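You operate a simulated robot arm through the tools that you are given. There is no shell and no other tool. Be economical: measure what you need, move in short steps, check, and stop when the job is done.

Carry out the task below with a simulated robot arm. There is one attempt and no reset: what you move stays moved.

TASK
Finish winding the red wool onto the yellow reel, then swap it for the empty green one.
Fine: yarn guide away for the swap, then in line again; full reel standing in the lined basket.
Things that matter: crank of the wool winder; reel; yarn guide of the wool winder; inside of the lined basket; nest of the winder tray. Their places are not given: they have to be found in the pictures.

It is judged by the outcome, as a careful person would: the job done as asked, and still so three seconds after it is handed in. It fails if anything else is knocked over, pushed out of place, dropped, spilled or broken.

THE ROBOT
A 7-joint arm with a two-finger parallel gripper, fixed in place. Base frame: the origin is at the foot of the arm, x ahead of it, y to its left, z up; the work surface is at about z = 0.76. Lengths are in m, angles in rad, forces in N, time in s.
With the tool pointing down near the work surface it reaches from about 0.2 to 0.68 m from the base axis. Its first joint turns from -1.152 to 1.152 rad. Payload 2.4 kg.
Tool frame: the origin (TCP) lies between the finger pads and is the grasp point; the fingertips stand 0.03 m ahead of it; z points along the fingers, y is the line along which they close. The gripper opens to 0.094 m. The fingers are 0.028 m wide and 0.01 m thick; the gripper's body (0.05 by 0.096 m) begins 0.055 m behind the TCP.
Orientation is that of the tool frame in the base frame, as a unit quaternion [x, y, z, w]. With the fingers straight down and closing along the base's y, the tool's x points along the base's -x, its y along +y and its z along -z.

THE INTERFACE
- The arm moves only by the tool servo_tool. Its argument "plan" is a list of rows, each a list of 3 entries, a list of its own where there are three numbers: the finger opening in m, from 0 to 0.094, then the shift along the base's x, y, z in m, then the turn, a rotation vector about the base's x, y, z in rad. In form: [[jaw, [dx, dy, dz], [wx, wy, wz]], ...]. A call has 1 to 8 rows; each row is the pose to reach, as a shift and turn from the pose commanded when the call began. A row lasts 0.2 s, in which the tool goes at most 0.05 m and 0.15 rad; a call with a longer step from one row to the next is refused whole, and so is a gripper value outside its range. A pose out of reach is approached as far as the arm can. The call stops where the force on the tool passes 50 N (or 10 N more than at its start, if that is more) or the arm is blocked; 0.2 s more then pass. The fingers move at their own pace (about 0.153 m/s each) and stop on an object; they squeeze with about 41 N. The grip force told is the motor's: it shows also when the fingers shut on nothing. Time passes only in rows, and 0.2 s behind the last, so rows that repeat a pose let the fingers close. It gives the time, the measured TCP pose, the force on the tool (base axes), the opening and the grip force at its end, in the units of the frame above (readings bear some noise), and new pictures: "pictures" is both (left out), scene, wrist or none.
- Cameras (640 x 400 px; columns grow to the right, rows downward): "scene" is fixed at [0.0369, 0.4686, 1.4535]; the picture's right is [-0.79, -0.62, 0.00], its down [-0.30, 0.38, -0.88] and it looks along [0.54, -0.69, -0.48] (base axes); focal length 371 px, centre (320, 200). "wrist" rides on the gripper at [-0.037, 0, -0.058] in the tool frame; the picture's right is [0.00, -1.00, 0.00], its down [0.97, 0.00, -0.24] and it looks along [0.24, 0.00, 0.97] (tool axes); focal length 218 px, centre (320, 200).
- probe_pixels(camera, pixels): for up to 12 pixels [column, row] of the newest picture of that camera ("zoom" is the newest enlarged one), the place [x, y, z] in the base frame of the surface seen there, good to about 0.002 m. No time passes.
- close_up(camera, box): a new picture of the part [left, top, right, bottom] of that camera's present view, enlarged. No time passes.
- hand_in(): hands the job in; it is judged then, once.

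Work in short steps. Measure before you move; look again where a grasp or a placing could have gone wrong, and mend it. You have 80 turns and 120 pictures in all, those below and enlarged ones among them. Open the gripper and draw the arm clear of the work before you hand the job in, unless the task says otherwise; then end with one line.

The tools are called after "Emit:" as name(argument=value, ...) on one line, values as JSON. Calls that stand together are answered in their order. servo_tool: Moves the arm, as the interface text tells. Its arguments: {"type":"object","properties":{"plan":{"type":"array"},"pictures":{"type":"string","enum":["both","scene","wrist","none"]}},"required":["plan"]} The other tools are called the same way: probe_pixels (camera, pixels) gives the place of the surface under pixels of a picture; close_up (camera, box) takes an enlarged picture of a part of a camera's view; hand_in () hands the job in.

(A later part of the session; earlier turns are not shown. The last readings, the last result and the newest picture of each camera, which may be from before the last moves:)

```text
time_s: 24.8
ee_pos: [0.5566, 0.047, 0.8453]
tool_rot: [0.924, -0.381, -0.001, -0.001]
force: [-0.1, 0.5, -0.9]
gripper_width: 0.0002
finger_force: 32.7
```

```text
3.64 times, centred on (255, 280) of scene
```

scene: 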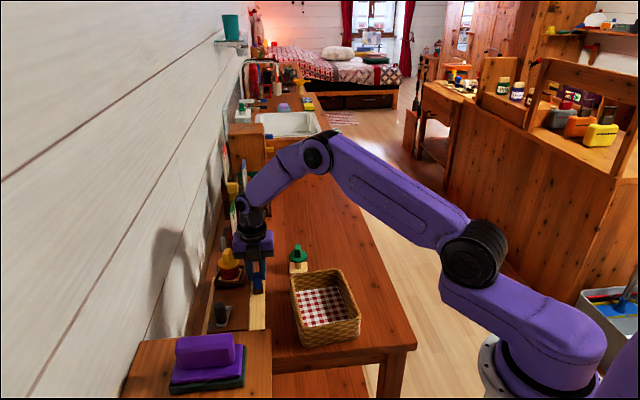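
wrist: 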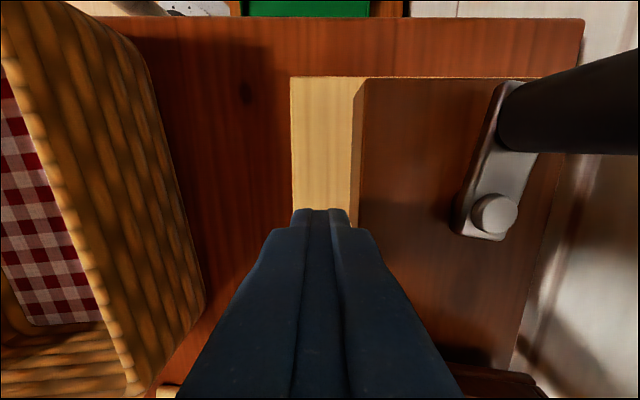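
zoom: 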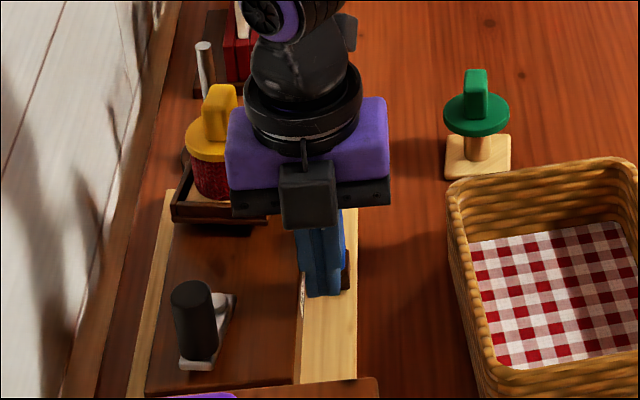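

The guide hit its end stop and the fingers slid off past it. I lift and look.

Emit:
servo_tool(plan=[[0.0, [0, 0, 0.04], [0, 0, 0]], [0.0, [0, 0, 0.09], [0, 0, 0]], [0.05, [-0.01, -0.03, 0.12], [0, 0, 0]], [0.05, [-0.02, -0.06, 0.12], [0, 0, 0]], [0.05, [-0.02, -0.06, 0.12], [0, 0, 0]]])

Emit:
close_up(camera="scene", box=[195, 225, 315, 335])

```text
time_s: 26.0
ee_pos: [0.5388, -0.0135, 0.962]
tool_rot: [0.924, -0.381, 0.002, -0.003]
force: [0.8, 0.4, 0.6]
gripper_width: 0.0501
finger_force: 0.0
```

scene: 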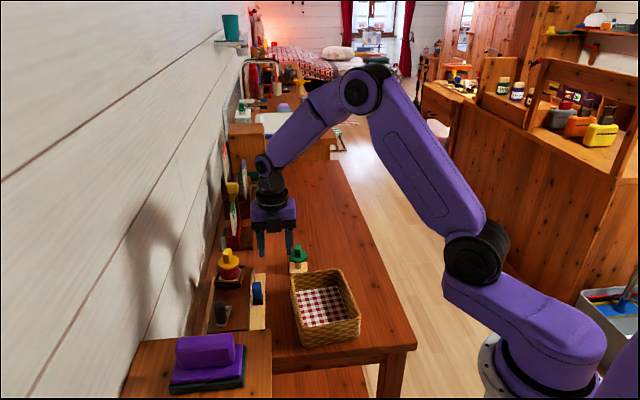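
wrist: 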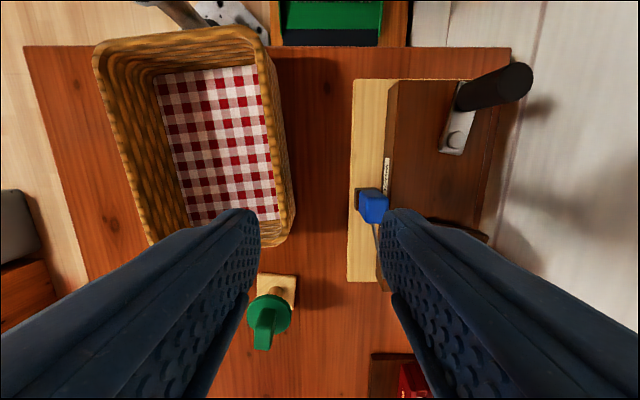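

```text
3.64 times, centred on (255, 280) of scene
```

zoom: 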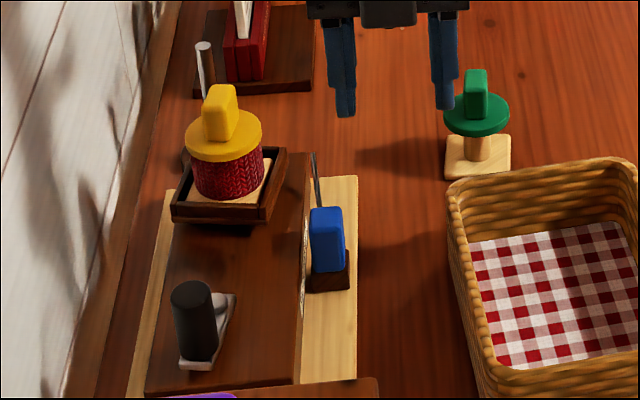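

Probe the guide's new position and both reels' tabs and disc.

Emit:
probe_pixels(camera="zoom", pixels=[[325, 210], [314, 160], [220, 90], [212, 140], [258, 195], [255, 130], [192, 140], [476, 72], [474, 110], [450, 110], [505, 110], [455, 165]])

Emit:
probe_pixels(camera="wrist", pixels=[[376, 209], [372, 190], [258, 340], [272, 340], [275, 300], [262, 310], [259, 278], [297, 278], [295, 305], [252, 315], [288, 315], [266, 325]])

Emit:
close_up(camera="wrist", box=[235, 255, 325, 365])

```text
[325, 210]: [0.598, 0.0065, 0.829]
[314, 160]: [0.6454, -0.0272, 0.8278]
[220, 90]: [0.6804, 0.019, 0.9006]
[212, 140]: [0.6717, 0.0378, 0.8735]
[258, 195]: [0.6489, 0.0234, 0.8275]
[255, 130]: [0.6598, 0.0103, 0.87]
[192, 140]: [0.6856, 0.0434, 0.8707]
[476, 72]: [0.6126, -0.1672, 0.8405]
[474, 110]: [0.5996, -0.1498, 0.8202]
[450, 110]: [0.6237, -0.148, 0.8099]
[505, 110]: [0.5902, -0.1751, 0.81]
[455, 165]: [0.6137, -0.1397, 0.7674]
```

```text
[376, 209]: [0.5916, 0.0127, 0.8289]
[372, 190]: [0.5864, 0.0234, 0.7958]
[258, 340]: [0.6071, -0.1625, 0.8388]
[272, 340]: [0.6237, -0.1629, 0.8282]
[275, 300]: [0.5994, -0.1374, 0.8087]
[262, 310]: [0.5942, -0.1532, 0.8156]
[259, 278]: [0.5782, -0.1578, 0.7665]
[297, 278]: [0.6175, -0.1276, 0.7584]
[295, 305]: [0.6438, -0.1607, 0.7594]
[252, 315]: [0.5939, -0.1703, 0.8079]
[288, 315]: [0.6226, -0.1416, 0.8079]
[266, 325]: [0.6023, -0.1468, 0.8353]
```

```text
3.64 times, centred on (280, 310) of wrist
```

zoom: 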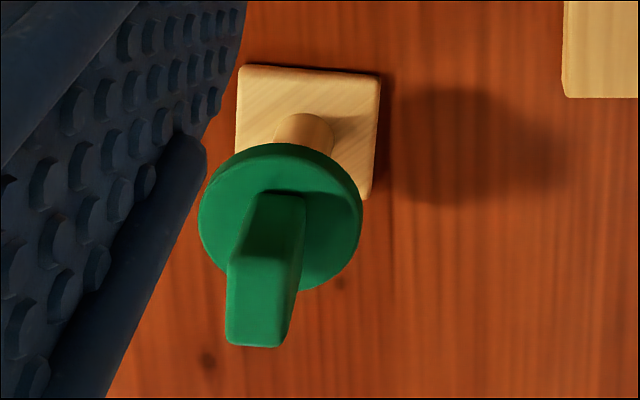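

The guide is away by about 0.04 m, at its stop. The yellow tab centre is about (0.676, 0.0245), top at 0.901; I move above it.

Emit:
servo_tool(plan=[[0.044, [0.035, 0.01, 0.01], [0, 0, 0]], [0.044, [0.07, 0.02, 0.01], [0, 0, 0]], [0.044, [0.105, 0.03, 0.01], [0, 0, 0]], [0.044, [0.137, 0.038, 0.01], [0, 0, 0]], [0.044, [0.137, 0.038, 0.0], [0, 0, 0]], [0.044, [0.137, 0.038, 0.0], [0, 0, 0]]])

Emit:
close_up(camera="scene", box=[195, 215, 275, 290])

```text
time_s: 27.4
ee_pos: [0.6743, 0.0286, 0.9668]
tool_rot: [0.924, -0.382, 0.001, -0.003]
force: [0.5, 0.2, -0.1]
gripper_width: 0.0441
finger_force: 0.0
```

scene: 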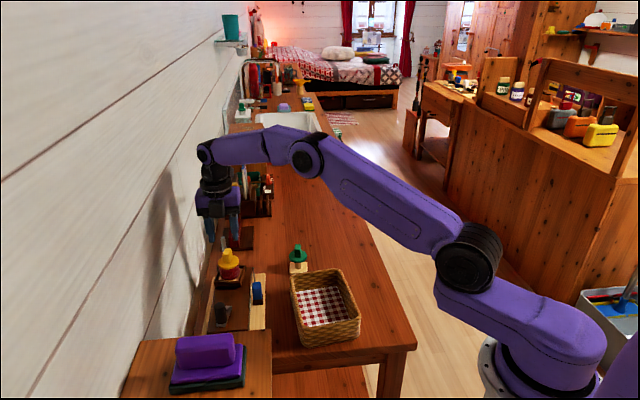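
wrist: 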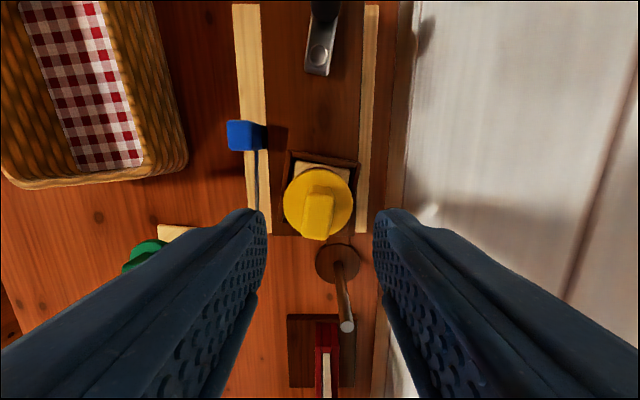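

```text
5.33 times, centred on (235, 252) of scene
```

zoom: 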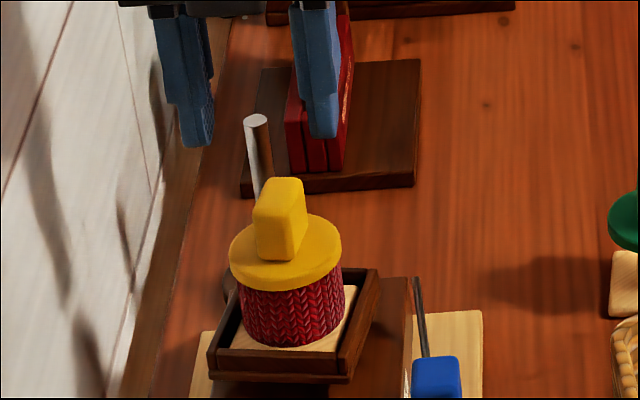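

Emit:
probe_pixels(camera="wrist", pixels=[[308, 198], [332, 198], [304, 236], [326, 236], [316, 218], [347, 326], [335, 262], [285, 200], [353, 200], [318, 180], [309, 215], [330, 215]])

Emit:
probe_pixels(camera="zoom", pixels=[[256, 118], [290, 180], [265, 185], [298, 190], [260, 200], [262, 250], [290, 258], [303, 240], [260, 280], [340, 240], [250, 340], [320, 340]])

Emit:
close_up(camera="wrist", box=[270, 140, 370, 250])

```text
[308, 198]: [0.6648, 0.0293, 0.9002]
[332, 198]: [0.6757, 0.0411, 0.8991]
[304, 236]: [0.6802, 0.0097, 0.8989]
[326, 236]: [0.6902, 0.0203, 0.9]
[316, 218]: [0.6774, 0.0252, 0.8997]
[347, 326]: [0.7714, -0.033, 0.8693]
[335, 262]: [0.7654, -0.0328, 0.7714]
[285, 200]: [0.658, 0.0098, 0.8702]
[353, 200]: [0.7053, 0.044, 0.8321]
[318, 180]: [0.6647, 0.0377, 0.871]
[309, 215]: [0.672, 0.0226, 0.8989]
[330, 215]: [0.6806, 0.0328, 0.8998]
```

```text
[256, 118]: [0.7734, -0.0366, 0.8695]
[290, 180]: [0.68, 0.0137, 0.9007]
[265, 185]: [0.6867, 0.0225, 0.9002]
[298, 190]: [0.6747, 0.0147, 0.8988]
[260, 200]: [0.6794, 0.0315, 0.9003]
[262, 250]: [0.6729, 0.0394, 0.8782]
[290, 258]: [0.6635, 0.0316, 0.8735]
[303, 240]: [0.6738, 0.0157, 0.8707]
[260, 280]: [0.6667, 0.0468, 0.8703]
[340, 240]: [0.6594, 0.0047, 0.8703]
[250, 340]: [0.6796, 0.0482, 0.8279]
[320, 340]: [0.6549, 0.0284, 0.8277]
```

```text
3.64 times, centred on (320, 195) of wrist
```

zoom: 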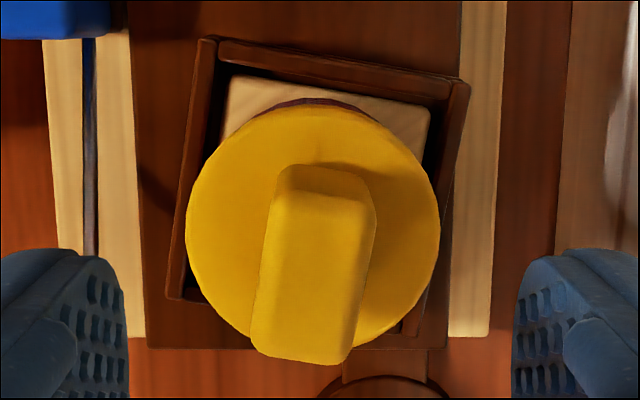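

The nest and tab are turned about 8.5° further (-53.5°). I rotate the tool by -0.148, shift to (0.6777, 0.0251), and check the pose.

Emit:
servo_tool(plan=[[0.044, [0.001, 0.0, 0], [0, 0, -0.074]], [0.044, [0.002, 0.0005, 0], [0, 0, -0.148]], [0.044, [0.002, 0.0005, -0.01], [0, 0, -0.148]], [0.044, [0.002, 0.0005, -0.01], [0, 0, -0.148]]], pictures="wrist")

```text
time_s: 28.4
ee_pos: [0.6751, 0.0264, 0.9553]
tool_rot: [0.893, -0.45, 0.001, -0.002]
force: [0.4, 0.0, -0.3]
gripper_width: 0.044
finger_force: 0.1
```

wrist: 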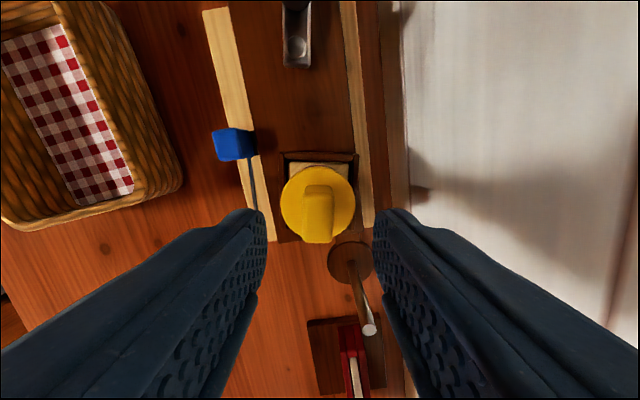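

Aligned. I descend to z 0.904 and grip the tab.

Emit:
servo_tool(plan=[[0.044, [0.0024, -0.0012, -0.02], [0, 0, 0]], [0.044, [0.0024, -0.0012, -0.04], [0, 0, 0]], [0.044, [0.0024, -0.0012, -0.051], [0, 0, 0]], [0.044, [0.0024, -0.0012, -0.051], [0, 0, 0]]], pictures="wrist")

Emit:
close_up(camera="scene", box=[195, 215, 275, 290])

```text
time_s: 29.4
ee_pos: [0.6778, 0.0242, 0.9036]
tool_rot: [0.893, -0.45, 0.002, -0.003]
force: [0.1, 0.0, 0.0]
gripper_width: 0.0442
finger_force: 0.0
```

wrist: 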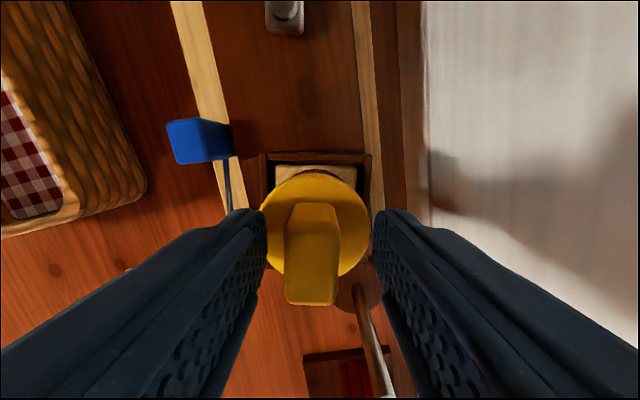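

```text
5.33 times, centred on (235, 252) of scene
```

zoom: 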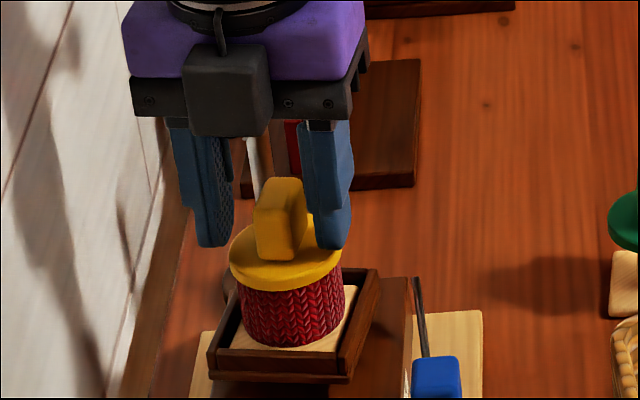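

Emit:
servo_tool(plan=[[0.03, [-0.0007, -0.0007, 0], [0, 0, 0]], [0.0, [-0.0007, -0.0007, 0], [0, 0, 0]], [0.0, [-0.0007, -0.0007, 0], [0, 0, 0]], [0.0, [-0.0007, -0.0007, 0.01], [0, 0, 0]], [0.0, [-0.0007, -0.0007, 0.03], [0, 0, 0]], [0.0, [-0.0007, -0.0007, 0.06], [0, 0, 0]], [0.0, [-0.0007, -0.0007, 0.08], [0, 0, 0]]])

Emit:
close_up(camera="scene", box=[195, 190, 295, 290])

```text
time_s: 31.0
ee_pos: [0.6787, 0.0216, 0.9853]
tool_rot: [0.893, -0.449, 0.002, -0.002]
force: [-0.1, 0.6, -0.4]
gripper_width: 0.0168
finger_force: 40.9
```

scene: 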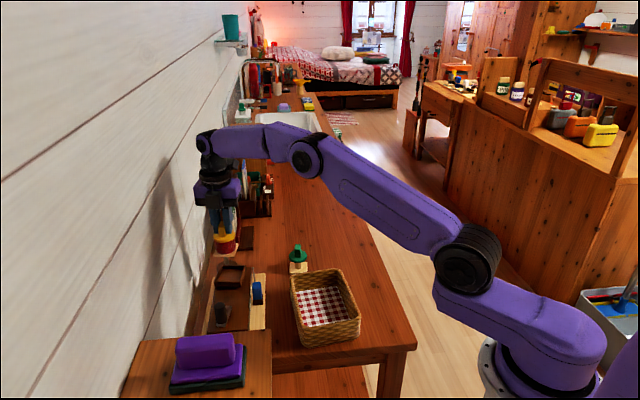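
wrist: 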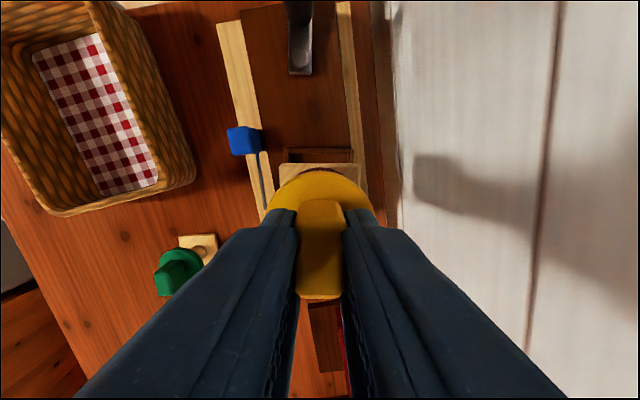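

```text
4.00 times, centred on (245, 240) of scene
```

zoom: 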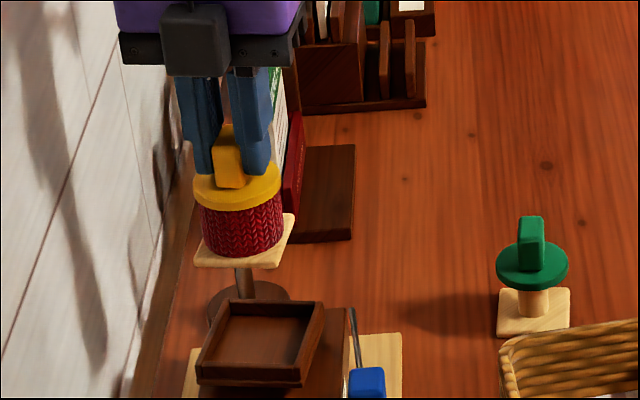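

The reel is lifted cleanly. Probe the basket floor and nest.

Emit:
probe_pixels(camera="wrist", pixels=[[36, 58], [95, 38], [155, 177], [106, 190], [95, 115], [195, 180], [115, 5], [60, 212], [215, 238], [183, 240], [200, 253], [160, 270]])

Emit:
probe_pixels(camera="zoom", pixels=[[230, 305], [325, 305], [300, 380], [200, 365], [235, 315], [302, 317], [290, 360], [215, 360], [260, 340], [245, 275], [195, 260], [290, 225]])

Emit:
close_up(camera="wrist", box=[0, 0, 240, 230])

```text
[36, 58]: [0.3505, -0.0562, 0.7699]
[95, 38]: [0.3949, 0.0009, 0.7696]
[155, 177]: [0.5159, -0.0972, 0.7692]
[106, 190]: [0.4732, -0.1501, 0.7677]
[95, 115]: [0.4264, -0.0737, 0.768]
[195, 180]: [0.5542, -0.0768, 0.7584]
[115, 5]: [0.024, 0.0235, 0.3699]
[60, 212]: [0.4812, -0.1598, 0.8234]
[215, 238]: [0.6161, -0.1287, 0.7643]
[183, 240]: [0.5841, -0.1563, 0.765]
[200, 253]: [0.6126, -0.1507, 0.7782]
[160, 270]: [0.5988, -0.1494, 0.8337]
```

```text
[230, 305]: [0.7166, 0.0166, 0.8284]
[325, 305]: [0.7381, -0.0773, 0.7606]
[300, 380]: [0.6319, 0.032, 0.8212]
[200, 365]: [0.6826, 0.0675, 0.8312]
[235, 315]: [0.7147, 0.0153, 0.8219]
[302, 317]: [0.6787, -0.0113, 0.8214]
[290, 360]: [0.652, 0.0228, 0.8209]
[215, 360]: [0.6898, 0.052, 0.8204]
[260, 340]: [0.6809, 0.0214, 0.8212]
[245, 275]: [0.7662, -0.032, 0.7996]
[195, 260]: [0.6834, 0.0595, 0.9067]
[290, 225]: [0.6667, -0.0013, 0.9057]
```

```text
1.74 times, centred on (120, 115) of wrist
```

zoom: 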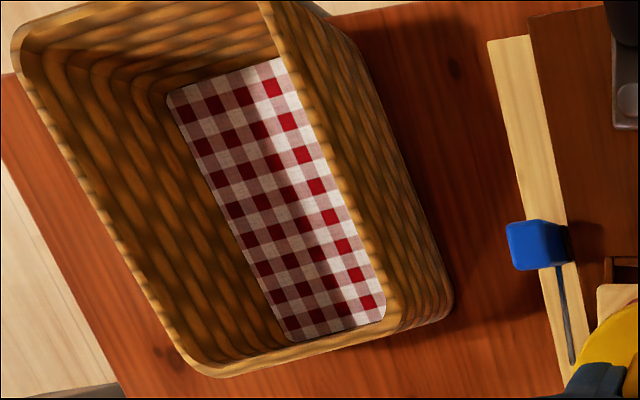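

I carry the reel over the basket centre, about (0.443, -0.068).

Emit:
servo_tool(plan=[[0.0, [-0.03, -0.012, 0.005], [0, 0, 0]], [0.0, [-0.07, -0.027, 0.005], [0, 0, 0]], [0.0, [-0.11, -0.042, 0.005], [0, 0, 0]], [0.0, [-0.15, -0.057, 0.005], [0, 0, 0]], [0.0, [-0.19, -0.072, 0.0], [0, 0, 0]], [0.0, [-0.22, -0.084, 0.0], [0, 0, 0]], [0.0, [-0.235, -0.0895, 0.0], [0, 0, 0]], [0.0, [-0.235, -0.0895, 0.0], [0, 0, 0]]])

```text
time_s: 32.8
ee_pos: [0.4422, -0.0677, 0.9843]
tool_rot: [0.893, -0.449, 0.001, -0.003]
force: [-0.8, 0.3, -1.2]
gripper_width: 0.017
finger_force: 41.0
```

scene: 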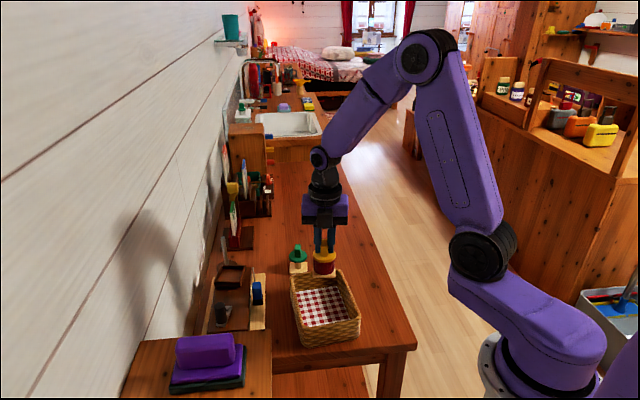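
wrist: 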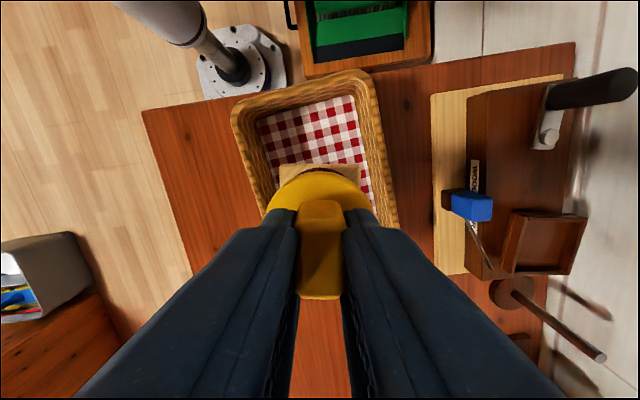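

Emit:
servo_tool(plan=[[0.0, [0.0, 0, -0.03], [0, 0, 0.1]], [0.0, [0.0, 0, -0.05], [0, 0, 0.2]], [0.0, [0.0, 0, -0.055], [0, 0, 0.25]], [0.0, [0.0, 0, -0.055], [0, 0, 0.25]]])

Emit:
close_up(camera="scene", box=[270, 220, 390, 350])

```text
time_s: 33.8
ee_pos: [0.4436, -0.0658, 0.9296]
tool_rot: [0.942, -0.334, 0.001, -0.002]
force: [-1.1, 0.4, -0.6]
gripper_width: 0.017
finger_force: 41.1
```

scene: 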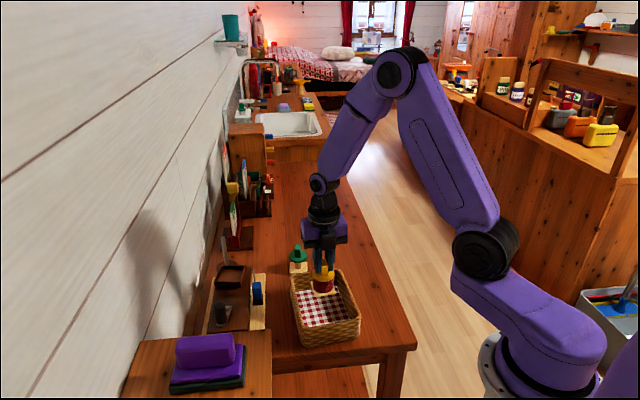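
wrist: 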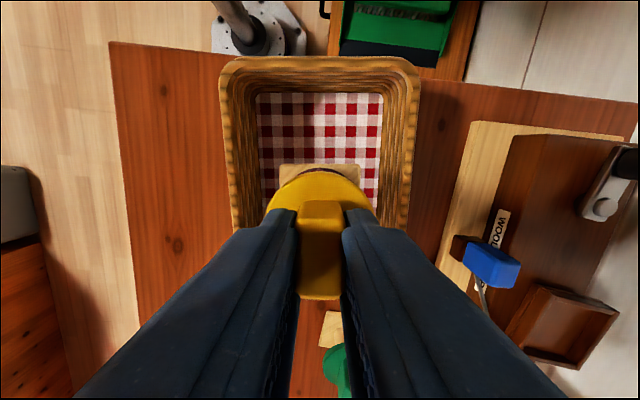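

```text
3.08 times, centred on (330, 285) of scene
```

zoom: 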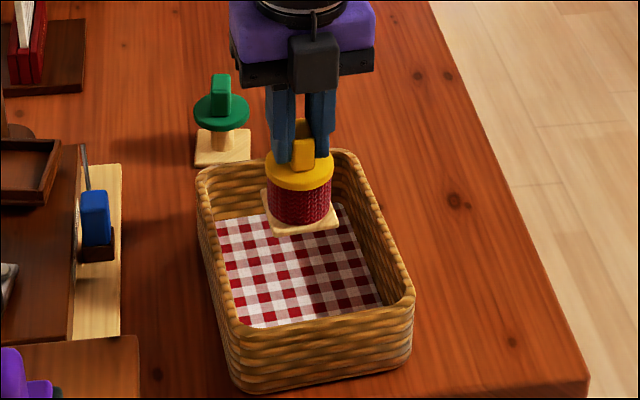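

Well aligned. I lower onto the lining, release, and rise.

Emit:
servo_tool(plan=[[0.0, [-0.004, 0.003, -0.03], [0, 0, 0]], [0.0, [-0.006, 0.004, -0.055], [0, 0, 0]], [0.0, [-0.006, 0.004, -0.068], [0, 0, 0]], [0.0, [-0.006, 0.004, -0.0755], [0, 0, 0]], [0.0, [-0.006, 0.004, -0.0755], [0, 0, 0]]])

Emit:
close_up(camera="scene", box=[270, 220, 390, 350])

```text
time_s: 35.0
ee_pos: [0.4375, -0.0612, 0.8541]
tool_rot: [0.942, -0.335, 0.001, -0.003]
force: [-0.1, 0.3, -1.4]
gripper_width: 0.0169
finger_force: 41.4
```

scene: 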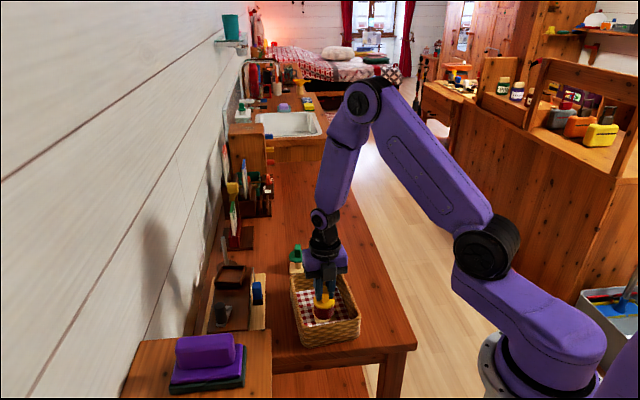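
wrist: 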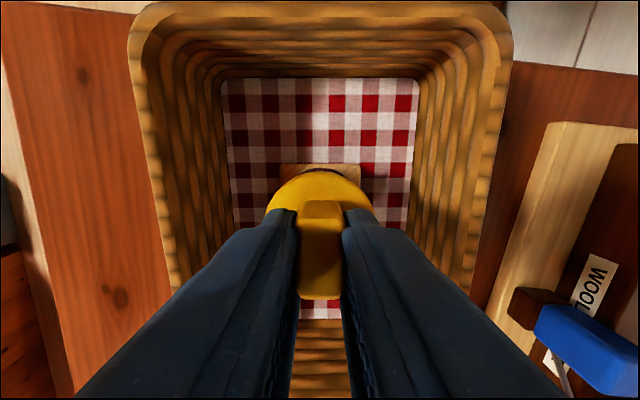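

```text
3.08 times, centred on (330, 285) of scene
```

zoom: 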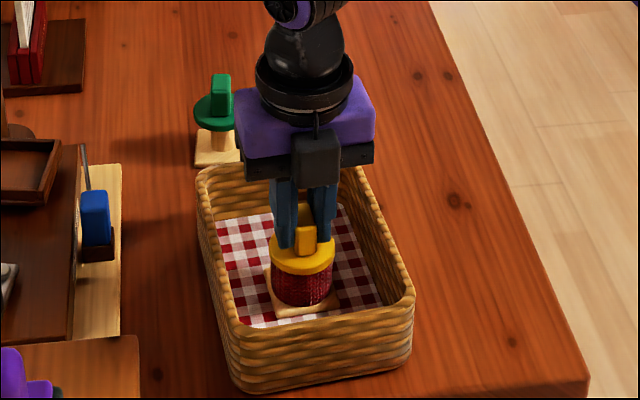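

Emit:
servo_tool(plan=[[0.0, [0, 0, -0.0015], [0, 0, 0]], [0.0, [0, 0, -0.0025], [0, 0, 0]], [0.04, [0, 0, -0.002], [0, 0, 0]], [0.04, [0, 0, -0.002], [0, 0, 0]], [0.04, [0, 0, 0.03], [0, 0, 0]], [0.04, [0, 0, 0.08], [0, 0, 0]], [0.04, [0, 0, 0.11], [0, 0, 0]]])

Emit:
close_up(camera="scene", box=[270, 220, 390, 350])

```text
time_s: 36.6
ee_pos: [0.4371, -0.0629, 0.9609]
tool_rot: [0.942, -0.335, 0.001, -0.003]
force: [-0.1, 0.4, 0.1]
gripper_width: 0.0399
finger_force: 0.1
```

scene: 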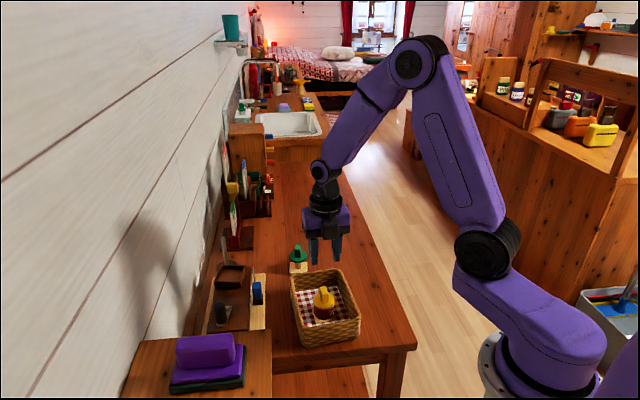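
wrist: 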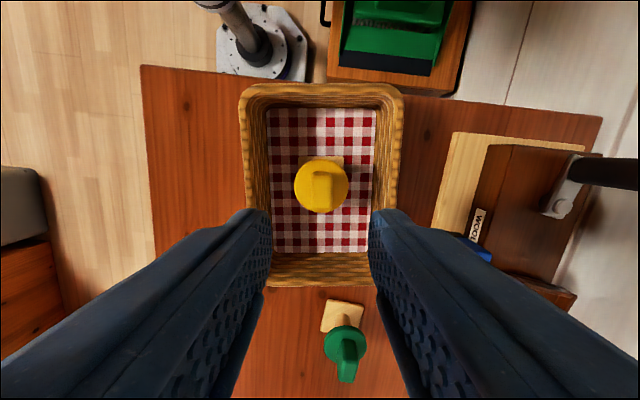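

```text
3.08 times, centred on (330, 285) of scene
```

zoom: 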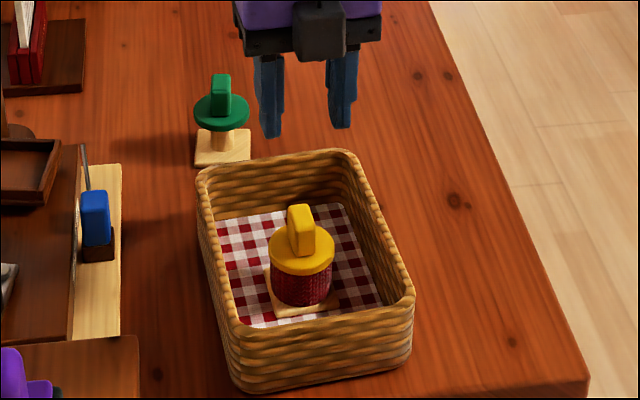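

The yellow reel stands in the basket. I move above the green reel.

Emit:
servo_tool(plan=[[0.04, [0.04, -0.02, 0.01], [0, 0, -0.05]], [0.04, [0.08, -0.042, 0.01], [0, 0, -0.1]], [0.04, [0.12, -0.064, 0.0], [0, 0, -0.158]], [0.04, [0.155, -0.084, -0.01], [0, 0, -0.158]], [0.04, [0.168, -0.092, -0.03], [0, 0, -0.158]], [0.04, [0.168, -0.092, -0.03], [0, 0, -0.158]], [0.04, [0.168, -0.092, -0.03], [0, 0, -0.158]]])

Emit:
close_up(camera="wrist", box=[260, 130, 380, 250])

```text
time_s: 38.2
ee_pos: [0.6038, -0.1548, 0.931]
tool_rot: [0.913, -0.408, 0.002, -0.002]
force: [0.5, -0.2, 0.7]
gripper_width: 0.0399
finger_force: 0.1
```

scene: 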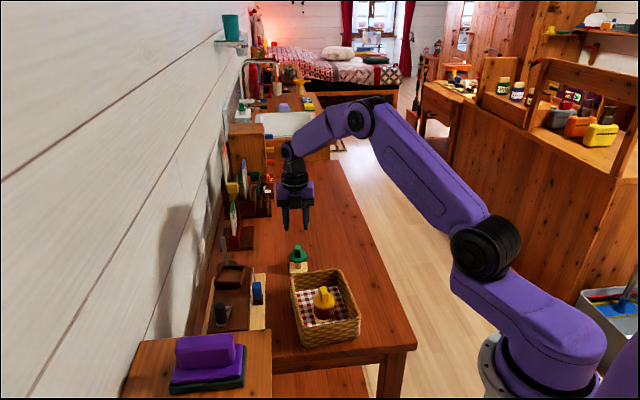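
wrist: 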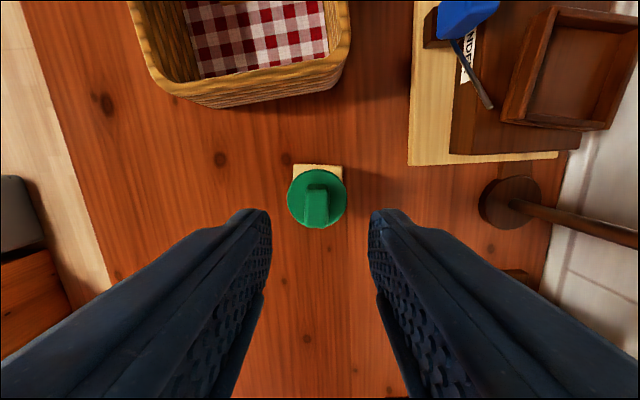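

```text
3.33 times, centred on (320, 190) of wrist
```

zoom: 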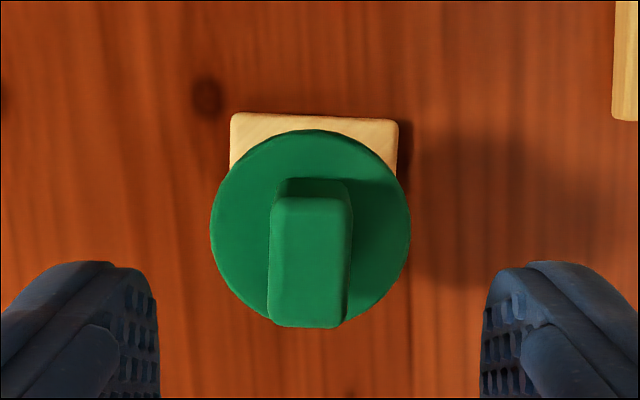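

Emit:
probe_pixels(camera="zoom", pixels=[[277, 202], [347, 204], [274, 318], [338, 321], [308, 260], [215, 230], [405, 230], [235, 116], [393, 124], [310, 150]])

```text
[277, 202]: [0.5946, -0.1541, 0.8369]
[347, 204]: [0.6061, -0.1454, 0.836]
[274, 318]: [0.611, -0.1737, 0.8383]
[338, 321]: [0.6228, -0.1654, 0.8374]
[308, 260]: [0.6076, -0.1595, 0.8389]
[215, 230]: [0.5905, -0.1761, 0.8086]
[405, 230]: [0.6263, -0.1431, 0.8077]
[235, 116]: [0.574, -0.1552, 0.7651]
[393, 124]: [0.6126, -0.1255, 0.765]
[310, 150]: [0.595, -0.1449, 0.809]
```

Emit:
servo_tool(plan=[[0.04, [0.0048, -0.0047, 0], [0, 0, -0.065]], [0.04, [0.0048, -0.0047, -0.03], [0, 0, -0.065]], [0.04, [0.0048, -0.0047, -0.06], [0, 0, -0.065]], [0.04, [0.0048, -0.0047, -0.08], [0, 0, -0.065]], [0.04, [0.0048, -0.0047, -0.088], [0, 0, -0.065]], [0.04, [0.0048, -0.0047, -0.088], [0, 0, -0.065]]])

```text
time_s: 39.6
ee_pos: [0.6106, -0.1595, 0.8458]
tool_rot: [0.899, -0.438, 0.001, -0.003]
force: [-0.4, -0.3, 0.0]
gripper_width: 0.0401
finger_force: 0.0
```

scene: 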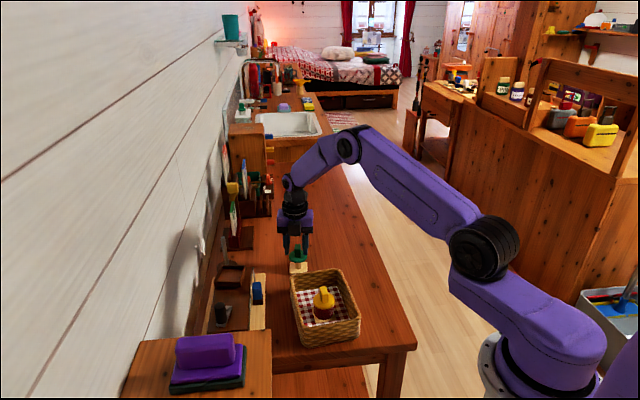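
wrist: 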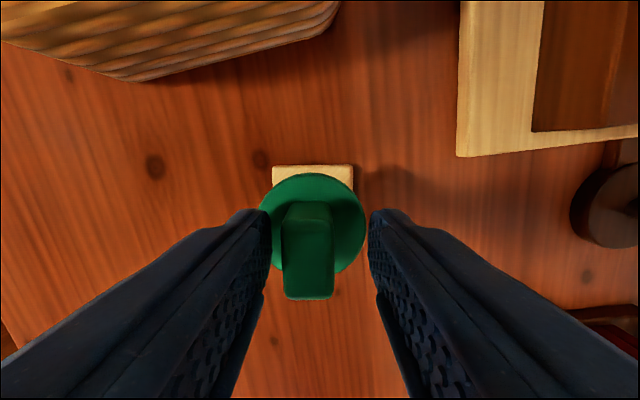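

The tab is about 3 mm off-centre to the left, so I shift and then close.

Emit:
servo_tool(plan=[[0.04, [-0.0022, -0.0017, -0.002], [0, 0, 0]], [0.04, [-0.0022, -0.0017, -0.002], [0, 0, 0]], [0.0, [-0.0022, -0.0017, -0.002], [0, 0, 0]], [0.0, [-0.0022, -0.0017, -0.002], [0, 0, 0]], [0.0, [-0.0022, -0.0017, -0.002], [0, 0, 0]]], pictures="wrist")

```text
time_s: 40.8
ee_pos: [0.6094, -0.1599, 0.8448]
tool_rot: [0.899, -0.438, 0.004, -0.003]
force: [-3.1, 0.2, 24.7]
gripper_width: 0.0169
finger_force: 40.6
```

wrist: 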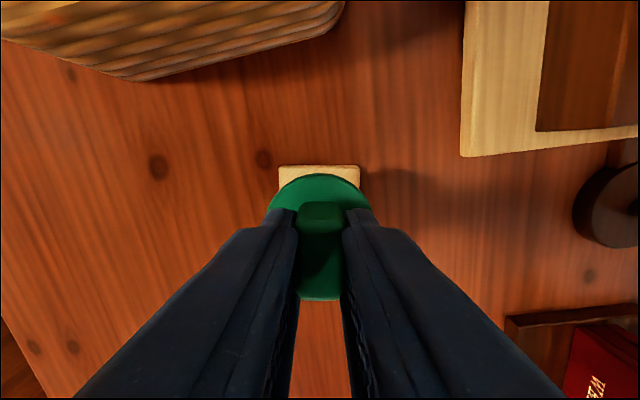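

Gripped (0.0169). I lift straight up.

Emit:
servo_tool(plan=[[0.0, [0, 0, 0.01], [0, 0, 0]], [0.0, [0, 0, 0.04], [0, 0, 0]], [0.0, [0, 0, 0.085], [0, 0, 0]], [0.0, [0, 0, 0.125], [0, 0, 0]], [0.0, [0, 0, 0.14], [0, 0, 0]], [0.0, [0, 0, 0.14], [0, 0, 0]]])

Emit:
close_up(camera="scene", box=[250, 160, 350, 270])

```text
time_s: 42.2
ee_pos: [0.6075, -0.1606, 0.9841]
tool_rot: [0.899, -0.437, 0.002, -0.002]
force: [0.1, -0.8, -1.8]
gripper_width: 0.0169
finger_force: 41.2
```

scene: 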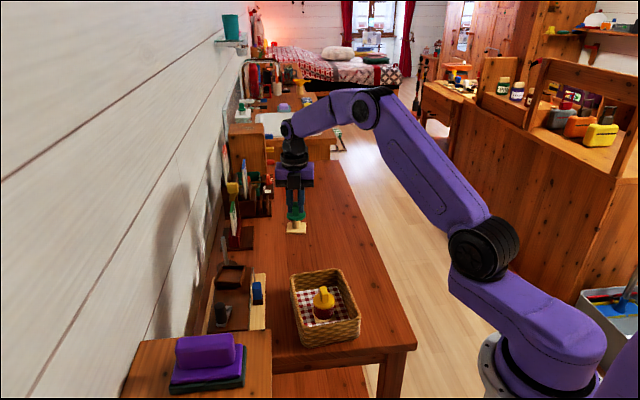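
wrist: 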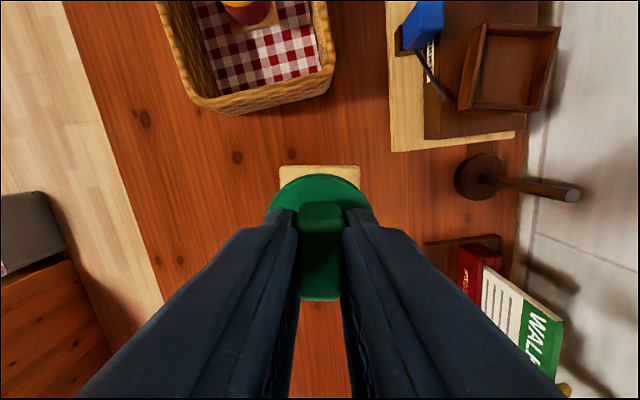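

```text
3.64 times, centred on (300, 215) of scene
```

zoom: 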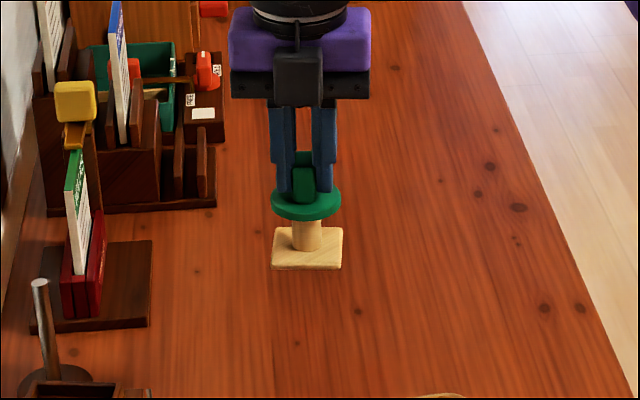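

I carry it to above the nest at (0.6777, 0.0245).

Emit:
servo_tool(plan=[[0.0, [0.012, 0.032, 0.005], [0, 0, -0.01]], [0.0, [0.027, 0.072, 0.005], [0, 0, -0.02]], [0.0, [0.042, 0.112, 0.005], [0, 0, -0.03]], [0.0, [0.056, 0.148, 0.0], [0, 0, -0.03]], [0.0, [0.067, 0.175, 0.0], [0, 0, -0.03]], [0.0, [0.0702, 0.185, 0.0], [0, 0, -0.03]], [0.0, [0.0702, 0.185, 0.0], [0, 0, -0.03]]])

Emit:
close_up(camera="scene", box=[195, 190, 295, 290])

Emit:
close_up(camera="wrist", box=[260, 110, 380, 230])

```text
time_s: 43.8
ee_pos: [0.6777, 0.023, 0.9831]
tool_rot: [0.893, -0.451, 0.002, -0.003]
force: [-0.5, 0.2, -0.8]
gripper_width: 0.0169
finger_force: 40.7
```

scene: 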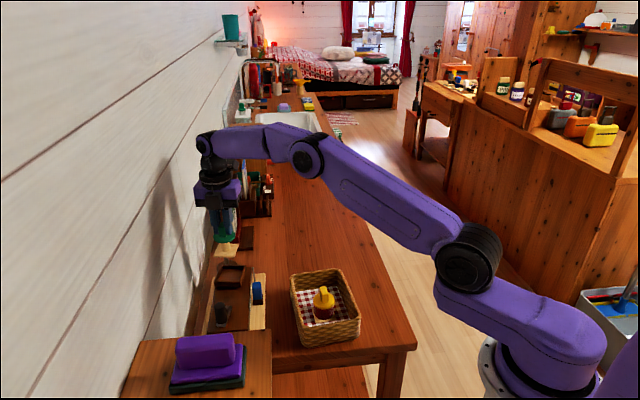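
wrist: 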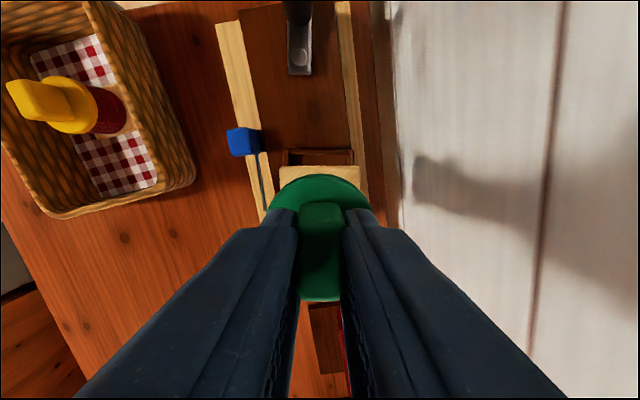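

```text
4.00 times, centred on (245, 240) of scene
```

zoom: 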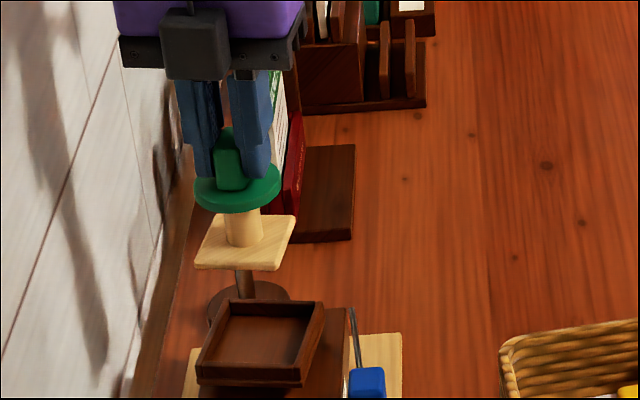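

```text
3.33 times, centred on (320, 170) of wrist
```

zoom: 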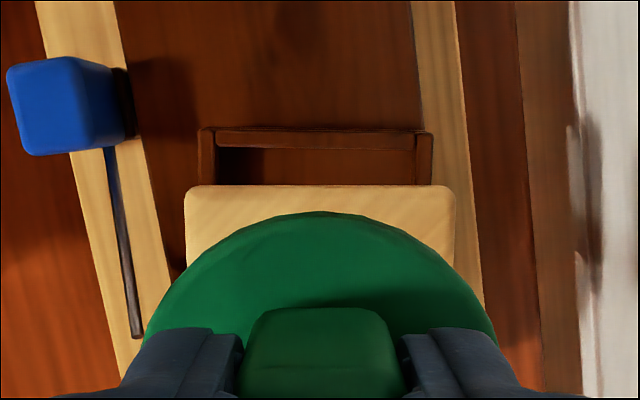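

The pose matches the yellow reel's lift-out pose. A small correction, then I descend to just above the nest rim and check.

Emit:
servo_tool(plan=[[0.0, [-0.0012, 0, -0.02], [0, 0, -0.015]], [0.0, [-0.0012, 0, -0.045], [0, 0, -0.015]], [0.0, [-0.0012, 0, -0.06], [0, 0, -0.015]], [0.0, [-0.0012, 0, -0.06], [0, 0, -0.015]]], pictures="wrist")

Emit:
close_up(camera="scene", box=[205, 230, 265, 290])

Emit:
close_up(camera="wrist", box=[260, 110, 380, 230])

```text
time_s: 44.8
ee_pos: [0.6793, 0.024, 0.9235]
tool_rot: [0.889, -0.458, 0.001, -0.002]
force: [-0.5, -0.6, 0.5]
gripper_width: 0.0168
finger_force: 40.9
```

wrist: 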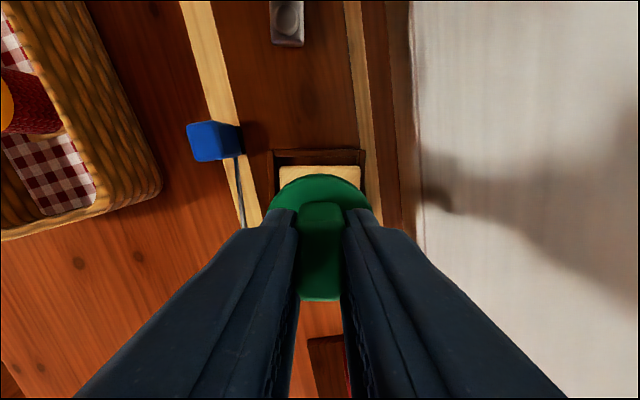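

```text
6.67 times, centred on (235, 260) of scene
```

zoom: 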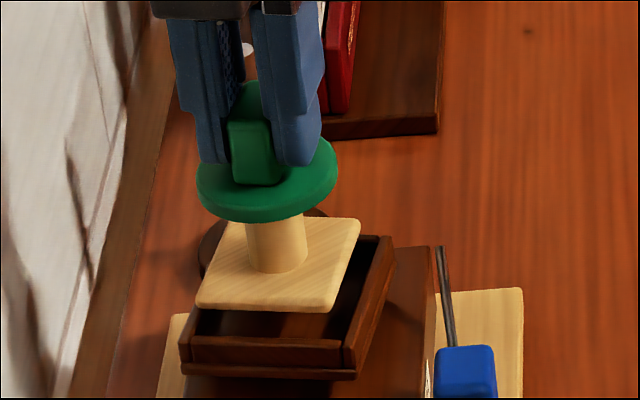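

```text
3.33 times, centred on (320, 170) of wrist
```

zoom: 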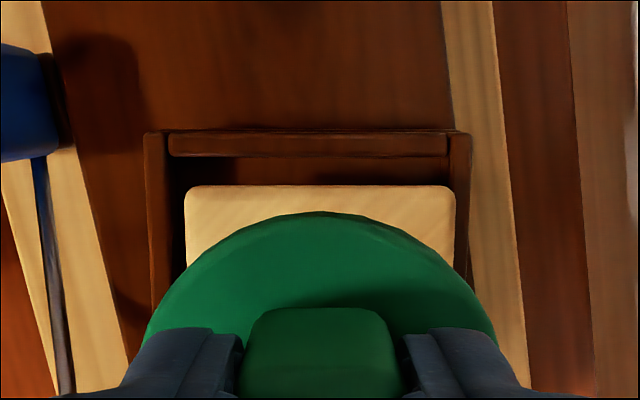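

Emit:
probe_pixels(camera="zoom", pixels=[[190, 190], [450, 190], [320, 190], [320, 138], [320, 152], [152, 170], [463, 170], [152, 250], [240, 210], [400, 210], [172, 190], [460, 250]])

Emit:
close_up(camera="scene", box=[215, 250, 260, 290])

```text
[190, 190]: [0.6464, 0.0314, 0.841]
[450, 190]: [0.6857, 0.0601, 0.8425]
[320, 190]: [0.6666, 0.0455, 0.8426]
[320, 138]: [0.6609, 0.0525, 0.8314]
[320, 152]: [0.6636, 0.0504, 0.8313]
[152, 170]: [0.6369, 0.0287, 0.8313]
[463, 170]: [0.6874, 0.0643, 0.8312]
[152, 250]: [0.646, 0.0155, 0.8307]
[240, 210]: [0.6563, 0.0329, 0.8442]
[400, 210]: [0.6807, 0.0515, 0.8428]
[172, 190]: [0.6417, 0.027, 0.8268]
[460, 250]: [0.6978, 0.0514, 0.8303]
```

```text
10.00 times, centred on (238, 270) of scene
```

zoom: 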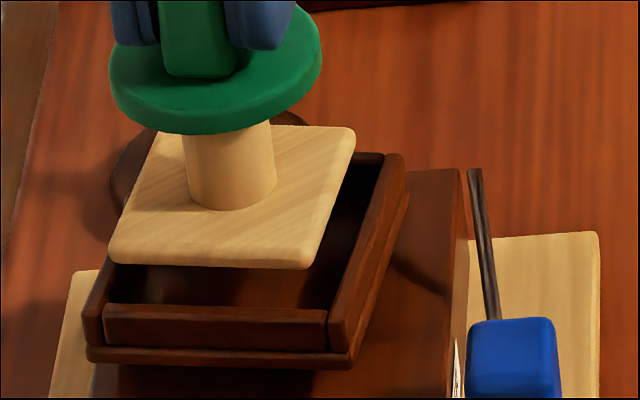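

The base sits about 2.6 mm toward the wall and 1.6 mm too far along. I correct both and lower in.

Emit:
servo_tool(plan=[[0.0, [-0.0031, -0.0003, 0], [0, 0, 0]], [0.0, [-0.0031, -0.0003, 0], [0, 0, 0]], [0.0, [-0.0031, -0.0003, -0.004], [0, 0, 0]], [0.0, [-0.0031, -0.0003, -0.004], [0, 0, 0]]], pictures="wrist")

Emit:
close_up(camera="wrist", box=[260, 110, 380, 230])

Emit:
probe_pixels(camera="zoom", pixels=[[190, 190], [450, 190], [320, 188], [320, 155], [152, 170], [463, 170], [152, 230], [463, 230]])

```text
time_s: 45.8
ee_pos: [0.6745, 0.024, 0.9198]
tool_rot: [0.889, -0.458, 0.001, -0.002]
force: [-1.0, 0.2, -1.4]
gripper_width: 0.0169
finger_force: 40.7
```

wrist: 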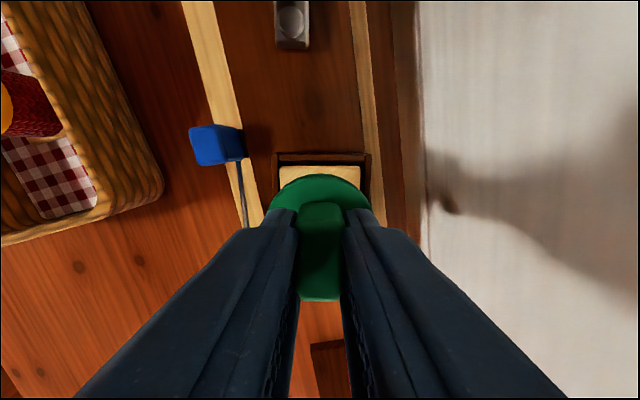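

```text
3.33 times, centred on (320, 170) of wrist
```

zoom: 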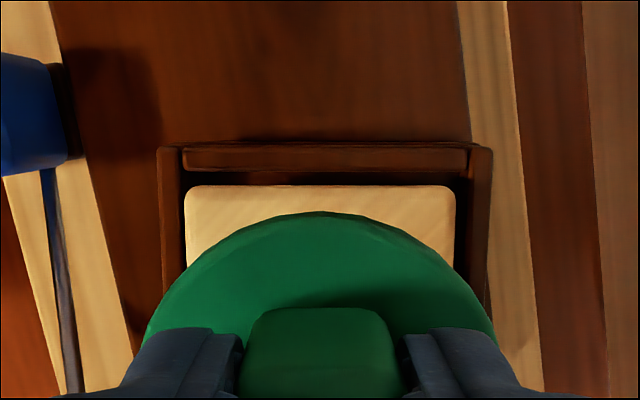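

```text
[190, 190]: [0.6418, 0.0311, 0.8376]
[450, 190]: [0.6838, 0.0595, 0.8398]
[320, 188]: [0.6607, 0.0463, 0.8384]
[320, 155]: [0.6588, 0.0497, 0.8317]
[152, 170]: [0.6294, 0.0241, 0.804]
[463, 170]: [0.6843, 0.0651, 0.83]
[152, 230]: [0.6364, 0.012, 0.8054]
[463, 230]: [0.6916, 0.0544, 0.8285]
```

Nearly centred: 1 mm back toward the wall, then lower in fully.

Emit:
servo_tool(plan=[[0.0, [0.0008, 0.0006, -0.002], [0, 0, 0]], [0.0, [0.0008, 0.0006, -0.006], [0, 0, 0]], [0.0, [0.0008, 0.0006, -0.01], [0, 0, 0]], [0.0, [0.0008, 0.0006, -0.0115], [0, 0, 0]], [0.0, [0.0008, 0.0006, -0.0115], [0, 0, 0]]], pictures="wrist")

Emit:
close_up(camera="scene", box=[205, 235, 265, 290])

Emit:
close_up(camera="wrist", box=[260, 110, 380, 230])

```text
time_s: 47.0
ee_pos: [0.6743, 0.025, 0.9083]
tool_rot: [0.889, -0.458, 0.002, -0.003]
force: [0.0, -0.4, -0.9]
gripper_width: 0.0168
finger_force: 40.4
```

wrist: 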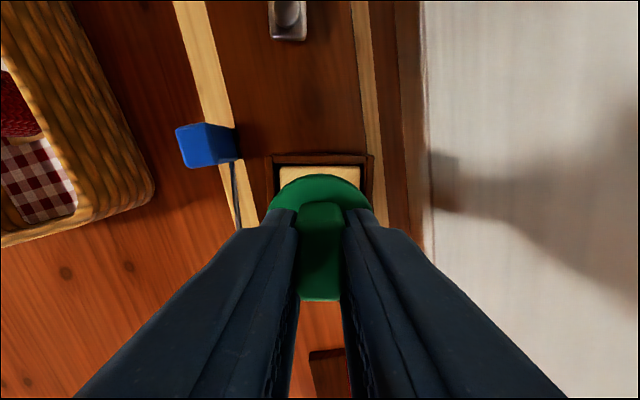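

```text
7.27 times, centred on (235, 262) of scene
```

zoom: 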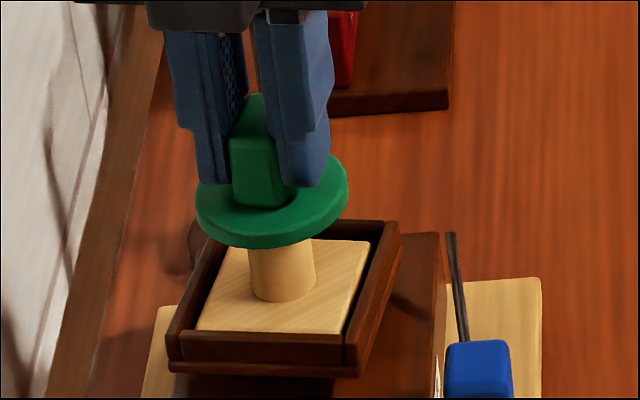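

```text
3.33 times, centred on (320, 170) of wrist
```

zoom: 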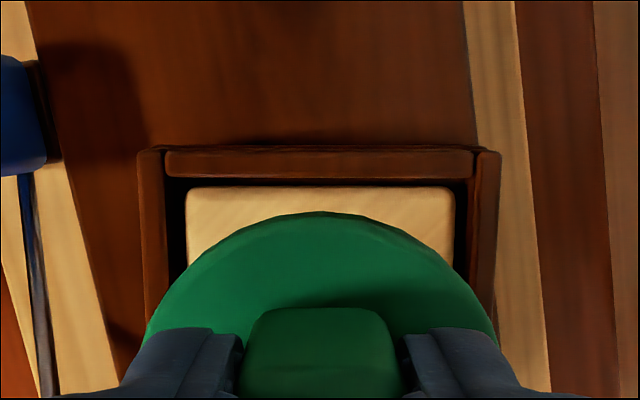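

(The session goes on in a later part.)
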